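You operate a simulated robot arm through the tools that you are given. There is no shell and no other tool. Be economical: measure what you need, move in short steps, check, and stop when the job is done.

You are at the controls of a simulated robot arm. One attempt, no reset.

JOB
Take the packet marked "DRY" from the top of the check bench and put it on top of the small white capped spool.

It is judged by the outcome, as a careful person would: the job done as asked, and still so three seconds after it is handed in. It fails if anything else is knocked over, pushed out of place, dropped, spilled or broken.

ROBOT AND FRAMES
A 7-joint arm with a two-finger parallel gripper, fixed in place. Base frame: the origin is at the foot of the arm, x ahead of it, y to its left, z up; the work surface is at about z = 0. Lengths are in m, angles in rad, forces in N, time in s.
With the tool pointing down near the work surface it reaches from about 0.24 to 0.62 m from the base axis. Its first joint turns from -1.152 to 1.152 rad. Payload 2.6 kg.
The tool frame sits at the grasp point between the pads (the TCP): z along the fingers, y along the line on which they close. The tips reach 0.03 m beyond it. The gripper opens to 0.094 m. The fingers are 0.028 m wide and 0.01 m thick; the gripper's body (0.05 by 0.096 m) begins 0.055 m behind the TCP.
Orientation is that of the tool frame in the base frame, as [roll, pitch, yaw] about the fixed x, y, z axes, in that order (R = Rz(yaw) Ry(pitch) Rx(roll)). With the fingers straight down and closing along the base's y, the tool's x points along the base's -x, its y along +y and its z along -z.

CONTROLS
- The arm moves only by the tool move_arm. Its argument "increments" is a list that holds one entry, the list of rows, each a list of 7 numbers: the shift along the base's x, y, z in m, then the turn, a rotation vector about the base's x, y, z in rad, then the opening, from 0 (shut) to 1 (fully open). In form: [[[tx, ty, tz, ax, ay, az, jaw], ...]]. A call has 1 to 10 rows; each row is the pose to reach, as a shift and turn from the pose commanded when the call began. A row lasts 0.2 s, in which the tool goes at most 0.05 m and 0.15 rad; a call with a longer step from one row to the next is refused whole, and so is a gripper value outside its range. A pose out of reach is approached as far as the arm can. The call stops where the force on the tool passes 40 N (or 10 N more than at its start, if that is more) or the arm is blocked; 0.2 s more then pass. The fingers move at their own pace (about 0.072 m/s each) and stop on an object; they squeeze with about 39 N. The grip force told is the motor's: it shows also when the fingers shut on nothing. Time passes only in rows, and 0.2 s behind the last, so rows that repeat a pose let the fingers close. It gives the time, the measured TCP pose, the force on the tool (base axes), the opening and the grip force at its end, in the units of the frame above (readings bear some noise).
- Cameras (640 x 400 px; columns grow to the right, rows downward): "scene" is fixed at [0.0322, 0.4441, 0.5721]; the picture's right is [-0.77, -0.64, 0.00], its down [-0.33, 0.40, -0.85] and it looks along [0.55, -0.66, -0.52] (base axes); focal length 310 px, centre (320, 200). "wrist" rides on the gripper at [-0.037, 0, -0.058] in the tool frame; the picture's right is [0.00, -1.00, 0.00], its down [0.97, 0.00, -0.24] and it looks along [0.24, 0.00, 0.97] (tool axes); focal length 218 px, centre (320, 200). There is no depth. A picture from a camera that has moved, and an enlarged one, comes with that camera's place and axes in the base frame and with its lens. The place of the scene camera against the robot may be out by one fixed shift of up to 0.025 m in any direction.
- grab_frame(camera): a new picture of that camera. It takes no simulated time.
- inspect(camera, box): a new picture of the part [left, top, right, bottom] of that camera's present view, enlarged. It takes no simulated time.
- job_done(): hands the job in; it is judged then, once.

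Go step by step. Nothing tells you positions but the pictures and the camera data: compare them with the known pose of the tool, close in by small moves and look again before you grip or let go. The budget is 90 turns and 42 pictures, counting those below and the enlarged ones. Unless the task says otherwise, let go and move clear before handing in, and close with one line.

The tools are called by a JSON object that holds its "name" and its "arguments". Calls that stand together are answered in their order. move_arm: Moves the arm, as the interface text tells. Its arguments: {"type":"object","properties":{"increments":{"type":"array","items":{"type":"array","items":{"type":"array","items":{"type":"number"}}}}},"required":["increments"]} The other tools are called the same way: grab_frame (camera) takes a picture; inspect (camera, box) takes an enlarged picture of a part of a camera's view; job_done () hands the job in.

At the start:

```text
time: 0.0
ee_pos: [0.361, -0.0541, 0.3239]
ee_rot: [3.141, 0.001, 3.141]
force: [1.2, 0.2, -0.2]
opening: 0.0936
gripper_force: 0.0
```

scene: 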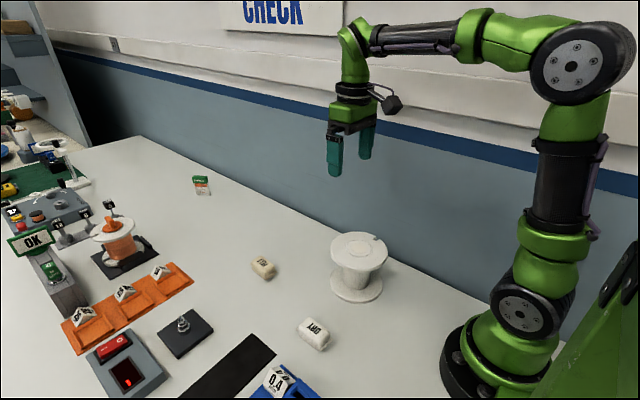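
wrist: 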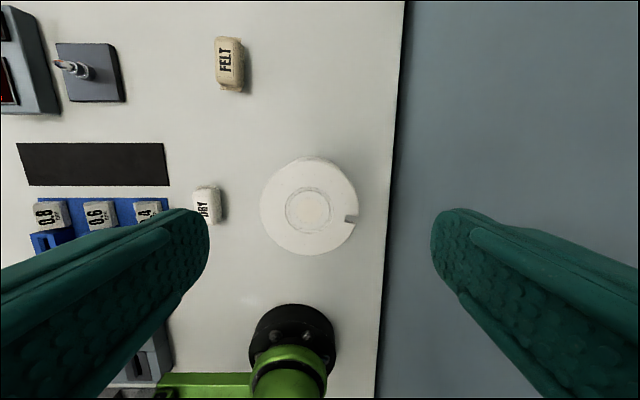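

I see the DRY packet near (0.30, 0.14) and a white spool near (0.32, -0.04). I'll take enlarged views to confirm both and check for other spools.

{"name": "inspect", "arguments": {"camera": "scene", "box": [240, 210, 420, 360]}}

{"name": "inspect", "arguments": {"camera": "scene", "box": [0, 60, 220, 300]}}

{"name": "inspect", "arguments": {"camera": "wrist", "box": [160, 140, 380, 270]}}

```text
2.67 times, centred on (330, 285) of scene
camera zoom: at [0.0322, 0.4441, 0.5721], right [-0.77, -0.64, 0.0], down [-0.33, 0.4, -0.85], along [0.55, -0.66, -0.52], focal length 826 px, centre (293, -27)
```

zoom: 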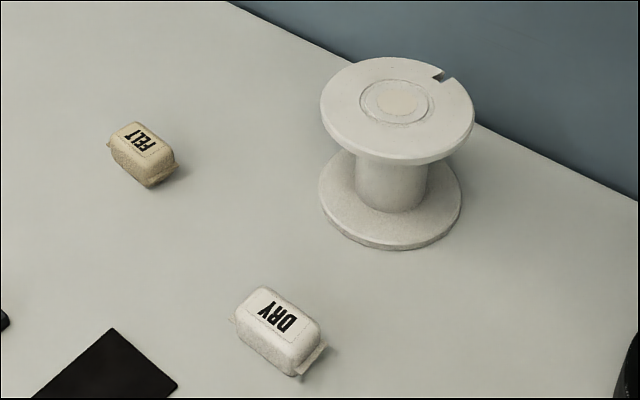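

```text
1.67 times, centred on (110, 180) of scene
camera zoom: at [0.0322, 0.4441, 0.5721], right [-0.77, -0.64, 0.0], down [-0.33, 0.4, -0.85], along [0.55, -0.66, -0.52], focal length 516 px, centre (670, 233)
```

zoom: 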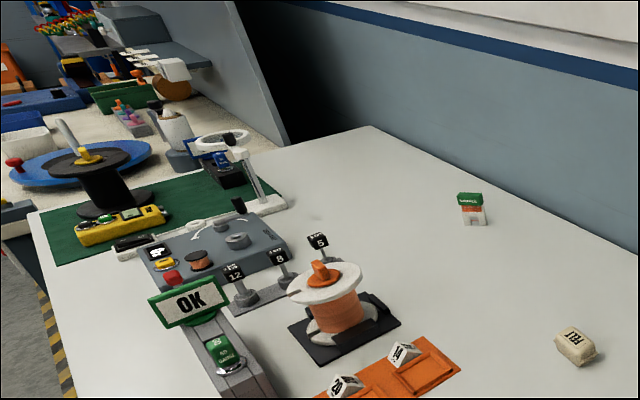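

```text
2.91 times, centred on (270, 205) of wrist
camera zoom: at [0.3976, -0.0547, 0.3829], right [0.0, -1.0, 0.0], down [-0.97, 0.0, 0.24], along [-0.24, 0.0, -0.97], focal length 635 px, centre (466, 186)
```

zoom: 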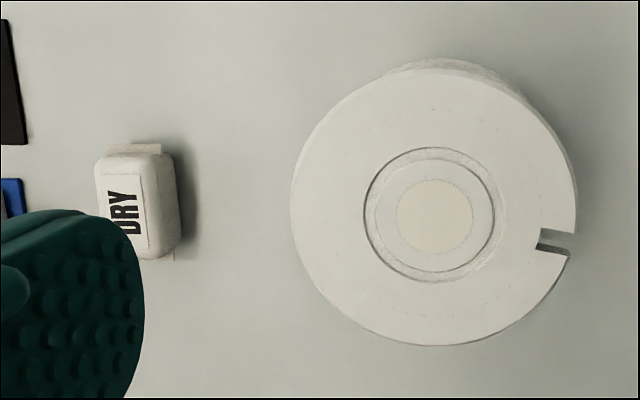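

The only white capped spool is the one beside the arm. I'll move above the DRY packet, staying high, and look again.

{"name": "move_arm", "arguments": {"increments": [[[-0.015, 0.045, 0, 0, 0, 0, 1], [-0.03, 0.09, 0, 0, 0, 0, 1], [-0.045, 0.135, -0.01, 0, 0, 0, 0.9], [-0.06, 0.18, -0.02, 0, 0, 0, 0.8], [-0.06, 0.193, -0.06, 0, 0, 0, 0.8], [-0.06, 0.193, -0.1, 0, 0, 0, 0.8], [-0.06, 0.193, -0.13, 0, 0, 0, 0.8]]]}}

{"name": "grab_frame", "arguments": {"camera": "wrist"}}

{"name": "grab_frame", "arguments": {"camera": "scene"}}

```text
time: 1.6
ee_pos: [0.2986, 0.1385, 0.1934]
ee_rot: [3.141, 0.0, 3.141]
force: [0.5, 0.0, 0.4]
opening: 0.075
gripper_force: 0.1
```

```text
36 pictures are left
camera wrist: at [0.3373, 0.1379, 0.2528], right [0.0, -1.0, 0.0], down [-0.97, 0.0, 0.24], along [-0.24, 0.0, -0.97], focal length 218 px, centre (320, 200)
```

wrist: 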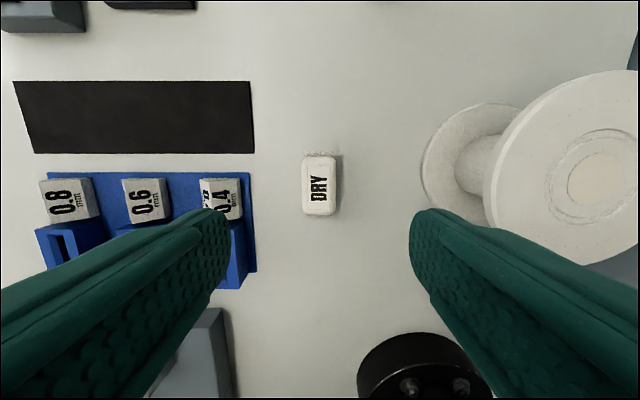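

```text
35 pictures are left
```

scene: 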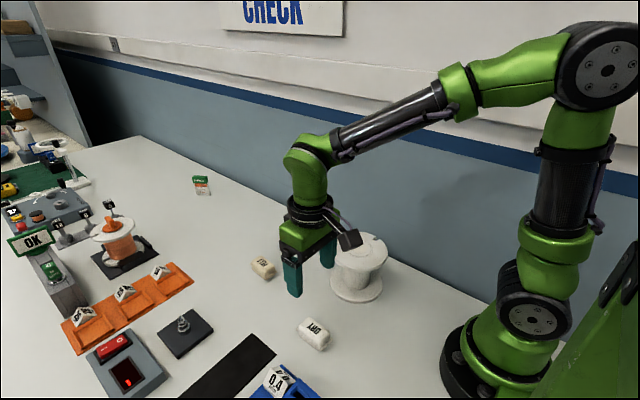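

The packet is centred at about (0.295, 0.138) and is about 37 mm wide across y. The two wrist views put the spool top at about (0.318, -0.041, 0.115). I'll descend most of the way now.

{"name": "move_arm", "arguments": {"increments": [[[-0.003, 0, -0.045, 0, 0, 0, 0.8], [-0.003, 0, -0.085, 0, 0, 0, 0.8], [-0.003, 0, -0.11, 0, 0, 0, 0.8], [-0.003, 0, -0.12, 0, 0, 0, 0.8]]]}}

{"name": "grab_frame", "arguments": {"camera": "wrist"}}

{"name": "inspect", "arguments": {"camera": "scene", "box": [240, 230, 400, 370]}}

```text
time: 2.6
ee_pos: [0.2973, 0.1386, 0.0735]
ee_rot: [3.141, 0.0, 3.142]
force: [0.5, -1.6, -1.1]
opening: 0.0751
gripper_force: 0.0
```

```text
34 pictures are left
camera wrist: at [0.335, 0.1384, 0.1321], right [0.0, -1.0, 0.0], down [-0.97, 0.0, 0.24], along [-0.24, 0.0, -0.97], focal length 218 px, centre (320, 200)
```

wrist: 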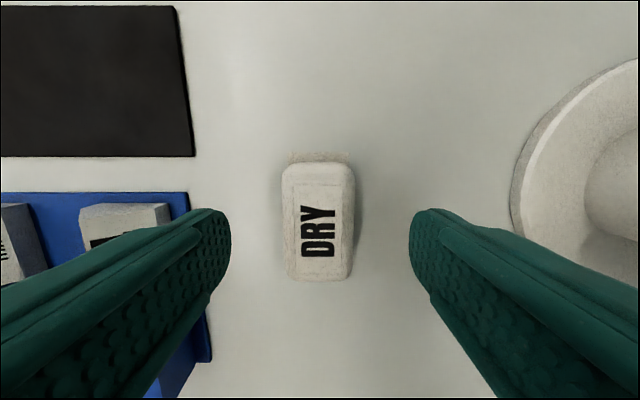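

```text
2.86 times, centred on (320, 300) of scene
camera zoom: at [0.0322, 0.4441, 0.5721], right [-0.77, -0.64, 0.0], down [-0.33, 0.4, -0.85], along [0.55, -0.66, -0.52], focal length 885 px, centre (320, -86)
```

zoom: 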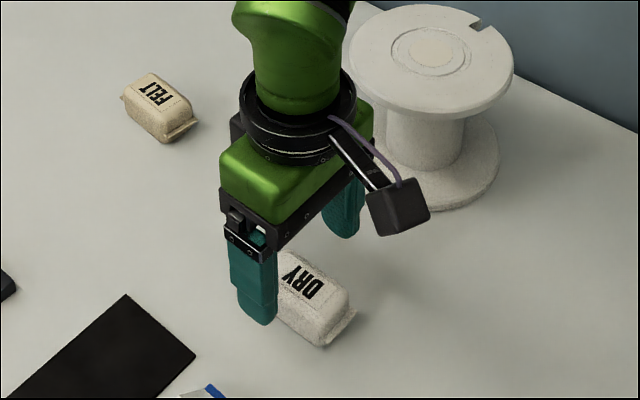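

The fingers straddle the packet and are well centred. I'll descend the rest of the way and close.

{"name": "move_arm", "arguments": {"increments": [[[0, 0, -0.02, 0, 0, 0, 0.8], [0, 0, -0.036, 0, 0, 0, 0.8], [0, 0, -0.036, 0, 0, 0, 0.8], [0, 0, -0.036, 0, 0, 0, 0.5], [0, 0, -0.036, 0, 0, 0, 0.2], [0, 0, -0.036, 0, 0, 0, 0.2], [0, 0, -0.036, 0, 0, 0, 0.2]]]}}

{"name": "grab_frame", "arguments": {"camera": "wrist"}}

```text
time: 4.2
ee_pos: [0.2967, 0.1382, 0.0372]
ee_rot: [-3.141, 0.0, -3.141]
force: [0.2, 0.0, -0.2]
opening: 0.0389
gripper_force: 38.4
```

```text
32 pictures are left
camera wrist: at [0.3347, 0.1382, 0.0963], right [0.0, -1.0, 0.0], down [-0.97, 0.0, 0.24], along [-0.24, 0.0, -0.97], focal length 218 px, centre (320, 200)
```

wrist: 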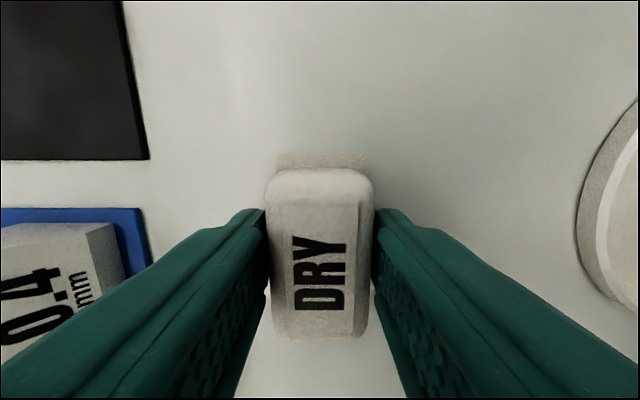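

The packet is gripped at 39 mm. I'll lift it straight up and check the grip.

{"name": "move_arm", "arguments": {"increments": [[[0, 0, 0.02, 0, 0, 0, 0.2], [0, 0, 0.06, 0, 0, 0, 0.2], [0, 0, 0.1, 0, 0, 0, 0.2], [0, 0, 0.14, 0, 0, 0, 0.2], [0, 0, 0.17, 0, 0, 0, 0.2], [0, 0, 0.18, 0, 0, 0, 0.2]]]}}

{"name": "grab_frame", "arguments": {"camera": "wrist"}}

{"name": "inspect", "arguments": {"camera": "scene", "box": [240, 160, 420, 310]}}

```text
time: 5.6
ee_pos: [0.297, 0.1383, 0.2181]
ee_rot: [-3.142, -0.001, 3.141]
force: [0.6, 0.5, 0.0]
opening: 0.0347
gripper_force: 38.7
```

```text
31 pictures are left
camera wrist: at [0.3345, 0.1371, 0.2774], right [0.0, -1.0, 0.0], down [-0.97, 0.0, 0.24], along [-0.24, 0.0, -0.97], focal length 218 px, centre (320, 200)
```

wrist: 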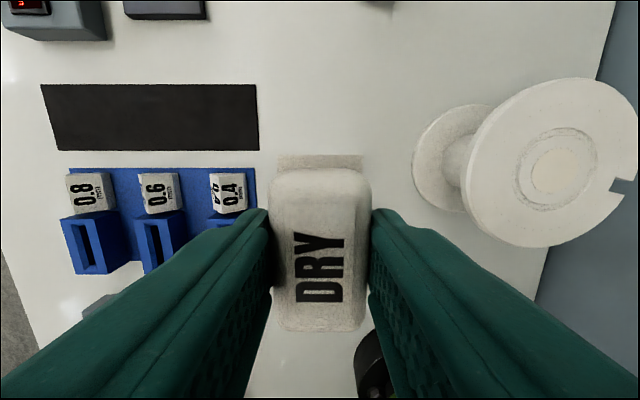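

```text
2.67 times, centred on (330, 235) of scene
camera zoom: at [0.0322, 0.4441, 0.5721], right [-0.77, -0.64, 0.0], down [-0.33, 0.4, -0.85], along [0.55, -0.66, -0.52], focal length 826 px, centre (293, 107)
```

zoom: 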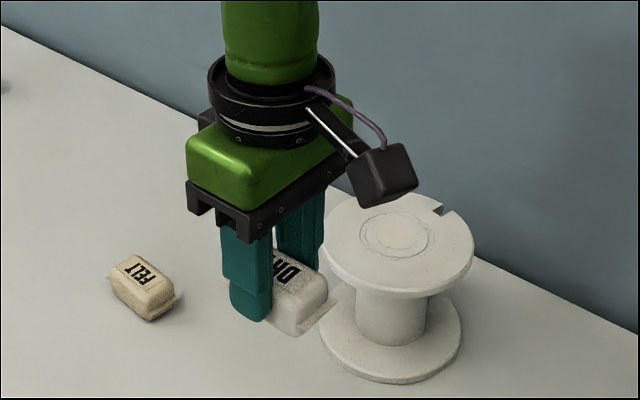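

The packet lifted cleanly. The spool centre still comes out at about (0.3175, -0.040) with its top near 0.115, so I'll carry the packet across at this height.

{"name": "move_arm", "arguments": {"increments": [[[0.004, -0.03, 0, 0, 0, 0, 0.2], [0.008, -0.07, 0, 0, 0, 0, 0.2], [0.012, -0.11, 0, 0, 0, 0, 0.2], [0.016, -0.145, 0, 0, 0, 0, 0.2], [0.0205, -0.17, 0, 0, 0, 0, 0.2], [0.0205, -0.178, 0, 0, 0, 0, 0.2], [0.0205, -0.178, 0, 0, 0, 0, 0.2]]]}}

{"name": "grab_frame", "arguments": {"camera": "wrist"}}

{"name": "inspect", "arguments": {"camera": "scene", "box": [270, 150, 450, 310]}}

```text
time: 7.2
ee_pos: [0.3171, -0.0389, 0.2176]
ee_rot: [-3.141, 0.001, 3.142]
force: [-0.2, 0.4, -0.1]
opening: 0.0348
gripper_force: 38.8
```

```text
29 pictures are left
camera wrist: at [0.3561, -0.0401, 0.2769], right [0.0, -1.0, 0.0], down [-0.97, 0.0, 0.24], along [-0.24, 0.0, -0.97], focal length 218 px, centre (320, 200)
```

wrist: 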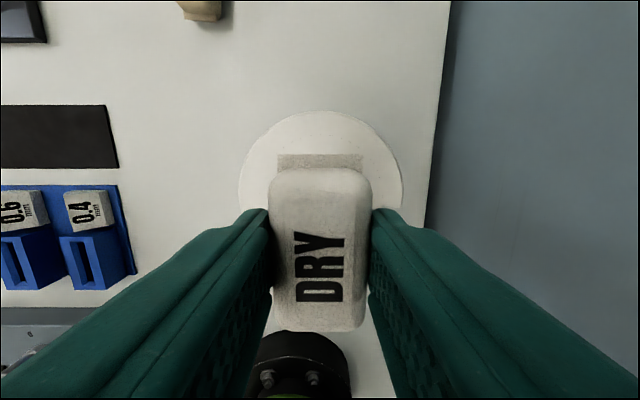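

```text
2.50 times, centred on (360, 230) of scene
camera zoom: at [0.0322, 0.4441, 0.5721], right [-0.77, -0.64, 0.0], down [-0.33, 0.4, -0.85], along [0.55, -0.66, -0.52], focal length 774 px, centre (220, 125)
```

zoom: 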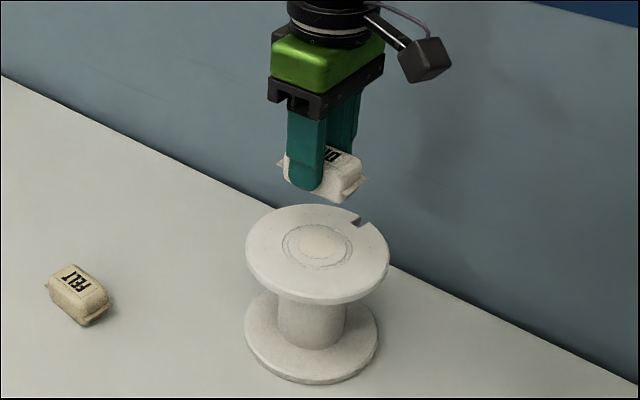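

The grip is steady and the packet is centred over the cap. I'll lower it to just above the cap and look.

{"name": "move_arm", "arguments": {"increments": [[[0, 0, -0.02, 0, 0, 0, 0.2], [0, 0, -0.04, 0, 0, 0, 0.2], [0, 0, -0.052, 0, 0, 0, 0.2], [0, 0, -0.056, 0, 0, 0, 0.2]]]}}

{"name": "inspect", "arguments": {"camera": "scene", "box": [300, 180, 420, 310]}}

{"name": "grab_frame", "arguments": {"camera": "wrist"}}

```text
time: 8.2
ee_pos: [0.3172, -0.0383, 0.1602]
ee_rot: [3.14, -0.001, -3.141]
force: [-0.2, -0.2, -1.9]
opening: 0.0345
gripper_force: 39.1
```

```text
3.08 times, centred on (360, 245) of scene
camera zoom: at [0.0322, 0.4441, 0.5721], right [-0.77, -0.64, 0.0], down [-0.33, 0.4, -0.85], along [0.55, -0.66, -0.52], focal length 953 px, centre (197, 62)
```

zoom: 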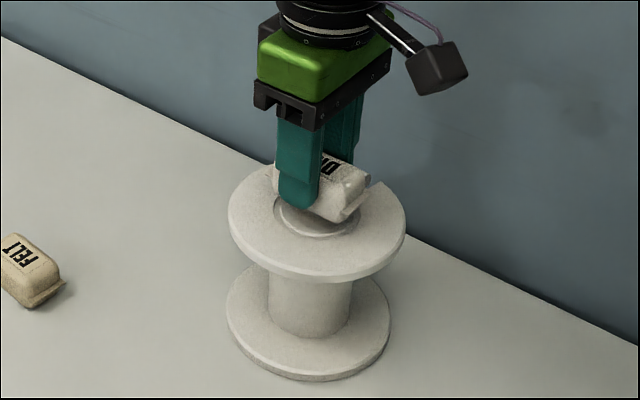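

```text
26 pictures are left
camera wrist: at [0.3551, -0.0396, 0.2206], right [0.0, -1.0, 0.0], down [-0.97, 0.0, 0.24], along [-0.24, 0.0, -0.97], focal length 218 px, centre (320, 200)
```

wrist: 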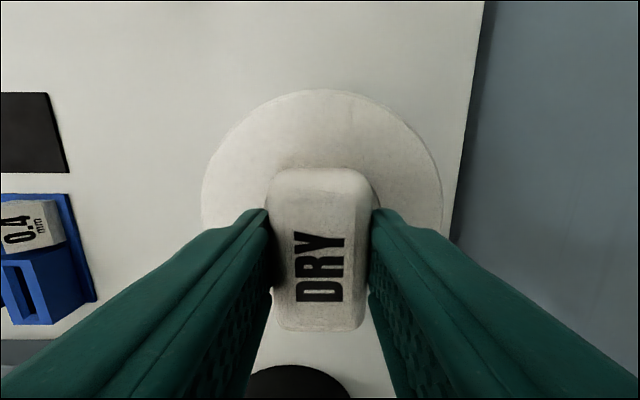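

It is just above the cap with no clear contact yet. I'll lower it in small steps and watch the force.

{"name": "move_arm", "arguments": {"increments": [[[0, -0.001, -0.002, 0, 0, 0, 0.2], [0, -0.001, -0.004, 0, 0, 0, 0.2], [0, -0.001, -0.005, 0, 0, 0, 0.2], [0, -0.001, -0.005, 0, 0, 0, 0.2]]]}}

{"name": "inspect", "arguments": {"camera": "scene", "box": [320, 210, 400, 270]}}

```text
time: 9.2
ee_pos: [0.3172, -0.0402, 0.1562]
ee_rot: [3.14, 0.001, -3.14]
force: [-0.7, 0.2, -1.1]
opening: 0.0348
gripper_force: 39.2
```

```text
6.67 times, centred on (360, 240) of scene
camera zoom: at [0.0322, 0.4441, 0.5721], right [-0.77, -0.64, 0.0], down [-0.33, 0.4, -0.85], along [0.55, -0.66, -0.52], focal length 2065 px, centre (53, -67)
```

zoom: 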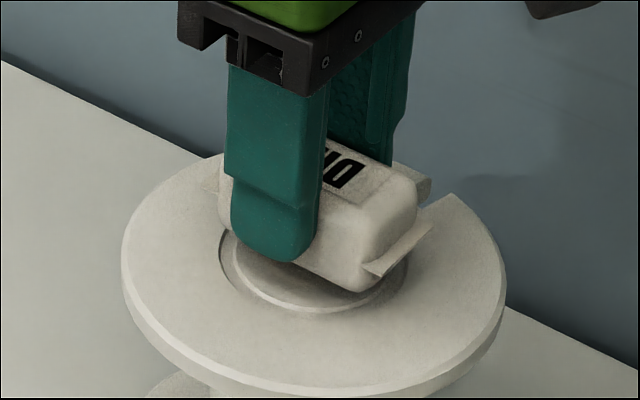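

A small gap remains, so I'll keep lowering in 1–2 mm steps.

{"name": "move_arm", "arguments": {"increments": [[[0, 0, -0.001, 0, 0, 0, 0.2], [0, 0, -0.002, 0, 0, 0, 0.2], [0, 0, -0.003, 0, 0, 0, 0.2], [0, 0, -0.003, 0, 0, 0, 0.2]]]}}

{"name": "inspect", "arguments": {"camera": "scene", "box": [320, 210, 400, 270]}}

```text
time: 10.2
ee_pos: [0.3158, -0.0396, 0.1537]
ee_rot: [-3.141, 0.001, 3.141]
force: [0.0, -0.4, -1.1]
opening: 0.0348
gripper_force: 39.1
```

```text
6.67 times, centred on (360, 240) of scene
camera zoom: at [0.0322, 0.4441, 0.5721], right [-0.77, -0.64, 0.0], down [-0.33, 0.4, -0.85], along [0.55, -0.66, -0.52], focal length 2065 px, centre (53, -67)
```

zoom: 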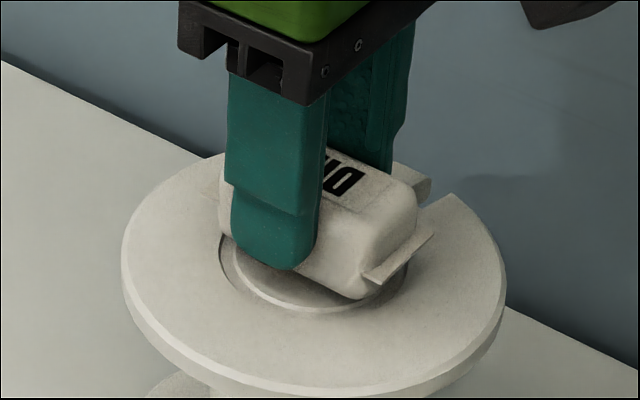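

There's still no contact force, so I'll go on down.

{"name": "move_arm", "arguments": {"increments": [[[0, 0, -0.001, 0, 0, 0, 0.2], [0, 0, -0.002, 0, 0, 0, 0.2], [0, 0, -0.003, 0, 0, 0, 0.2], [0, 0, -0.003, 0, 0, 0, 0.2]]]}}

{"name": "inspect", "arguments": {"camera": "scene", "box": [320, 210, 400, 270]}}

```text
time: 11.2
ee_pos: [0.3167, -0.0397, 0.1508]
ee_rot: [-3.14, 0.002, 3.141]
force: [-2.7, -1.4, 11.1]
opening: 0.0346
gripper_force: 39.2
```

```text
6.67 times, centred on (360, 240) of scene
camera zoom: at [0.0322, 0.4441, 0.5721], right [-0.77, -0.64, 0.0], down [-0.33, 0.4, -0.85], along [0.55, -0.66, -0.52], focal length 2065 px, centre (53, -67)
```

zoom: 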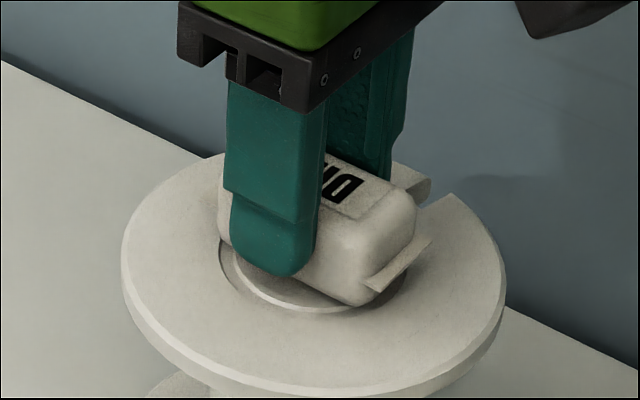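

A contact force of about 11 N shows the packet is seated on the cap. I'll open gently in place.

{"name": "move_arm", "arguments": {"increments": [[[0, 0, 0.0005, 0, 0, 0, 0.3], [0, 0, 0.001, 0, 0, 0, 0.38], [0, 0, 0.001, 0, 0, 0, 0.42], [0, 0, 0.001, 0, 0, 0, 0.5], [0, 0, 0.001, 0, 0, 0, 0.6], [0, 0, 0.001, 0, 0, 0, 0.7], [0, 0, 0.001, 0, 0, 0, 0.7]]]}}

{"name": "inspect", "arguments": {"camera": "scene", "box": [320, 210, 400, 270]}}

{"name": "grab_frame", "arguments": {"camera": "wrist"}}

```text
time: 12.8
ee_pos: [0.316, -0.039, 0.1519]
ee_rot: [3.141, 0.0, -3.139]
force: [-0.2, -0.5, -0.2]
opening: 0.0658
gripper_force: 0.1
```

```text
6.67 times, centred on (360, 240) of scene
camera zoom: at [0.0322, 0.4441, 0.5721], right [-0.77, -0.64, 0.0], down [-0.33, 0.4, -0.85], along [0.55, -0.66, -0.52], focal length 2065 px, centre (53, -67)
```

zoom: 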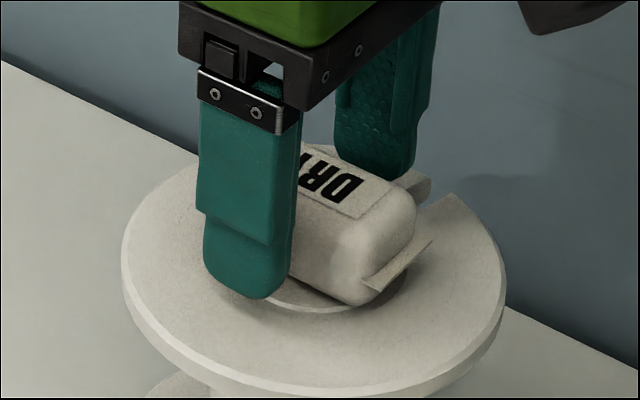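

```text
21 pictures are left
camera wrist: at [0.355, -0.041, 0.2109], right [0.0, -1.0, 0.0], down [-0.97, 0.0, 0.24], along [-0.24, 0.0, -0.97], focal length 218 px, centre (320, 200)
```

wrist: 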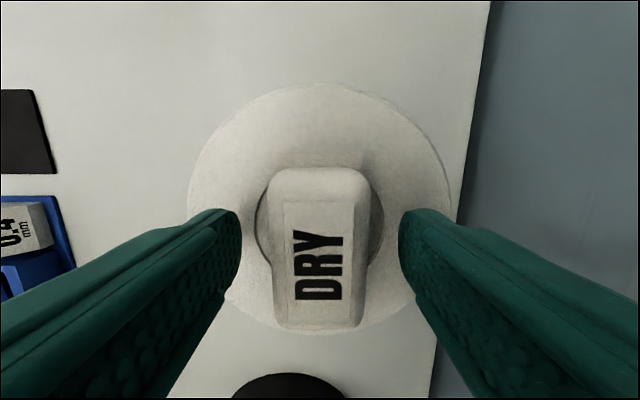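

The packet is released and resting centrally on the cap, with both fingers clear. I'll rise straight up.

{"name": "move_arm", "arguments": {"increments": [[[0, 0, 0.01, 0, 0, 0, 0.7], [0, 0, 0.03, 0, 0, 0, 0.7], [0, 0, 0.06, 0, 0, 0, 0.7], [0, 0, 0.1, 0, 0, 0, 0.7], [0, 0, 0.14, 0, 0, 0, 0.7], [0, 0, 0.16, 0, 0, 0, 0.7], [0, 0, 0.16, 0, 0, 0, 0.7]]]}}

{"name": "grab_frame", "arguments": {"camera": "wrist"}}

{"name": "grab_frame", "arguments": {"camera": "scene"}}

```text
time: 14.4
ee_pos: [0.3163, -0.0396, 0.3109]
ee_rot: [3.139, 0.0, -3.141]
force: [0.4, -0.6, -0.4]
opening: 0.0657
gripper_force: 0.0
```

```text
20 pictures are left
camera wrist: at [0.3537, -0.0407, 0.3703], right [0.0, -1.0, 0.0], down [-0.97, 0.0, 0.24], along [-0.24, 0.0, -0.97], focal length 218 px, centre (320, 200)
```

wrist: 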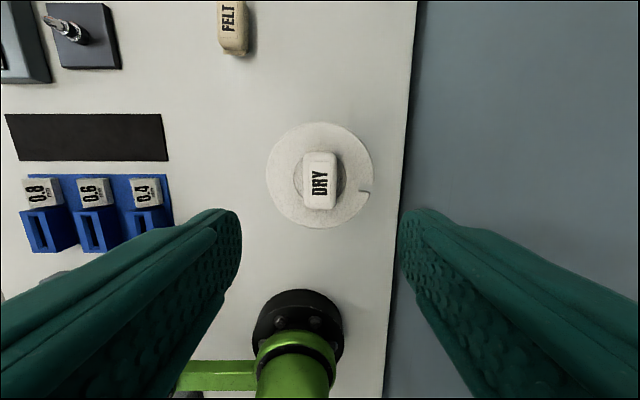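

```text
19 pictures are left
```

scene: 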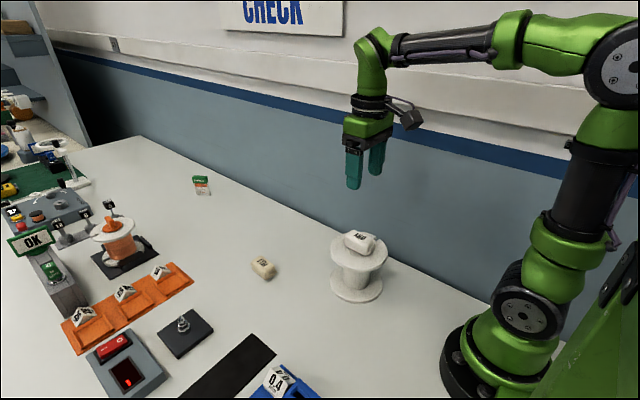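

The DRY packet sits centred on the white spool's cap, nothing else has moved, and the arm is clear. I'm handing it in.

{"name": "job_done", "arguments": {}}

```text
The job is handed in.
```

The DRY packet is on top of the white capped spool, released, with the arm clear and the job handed in.
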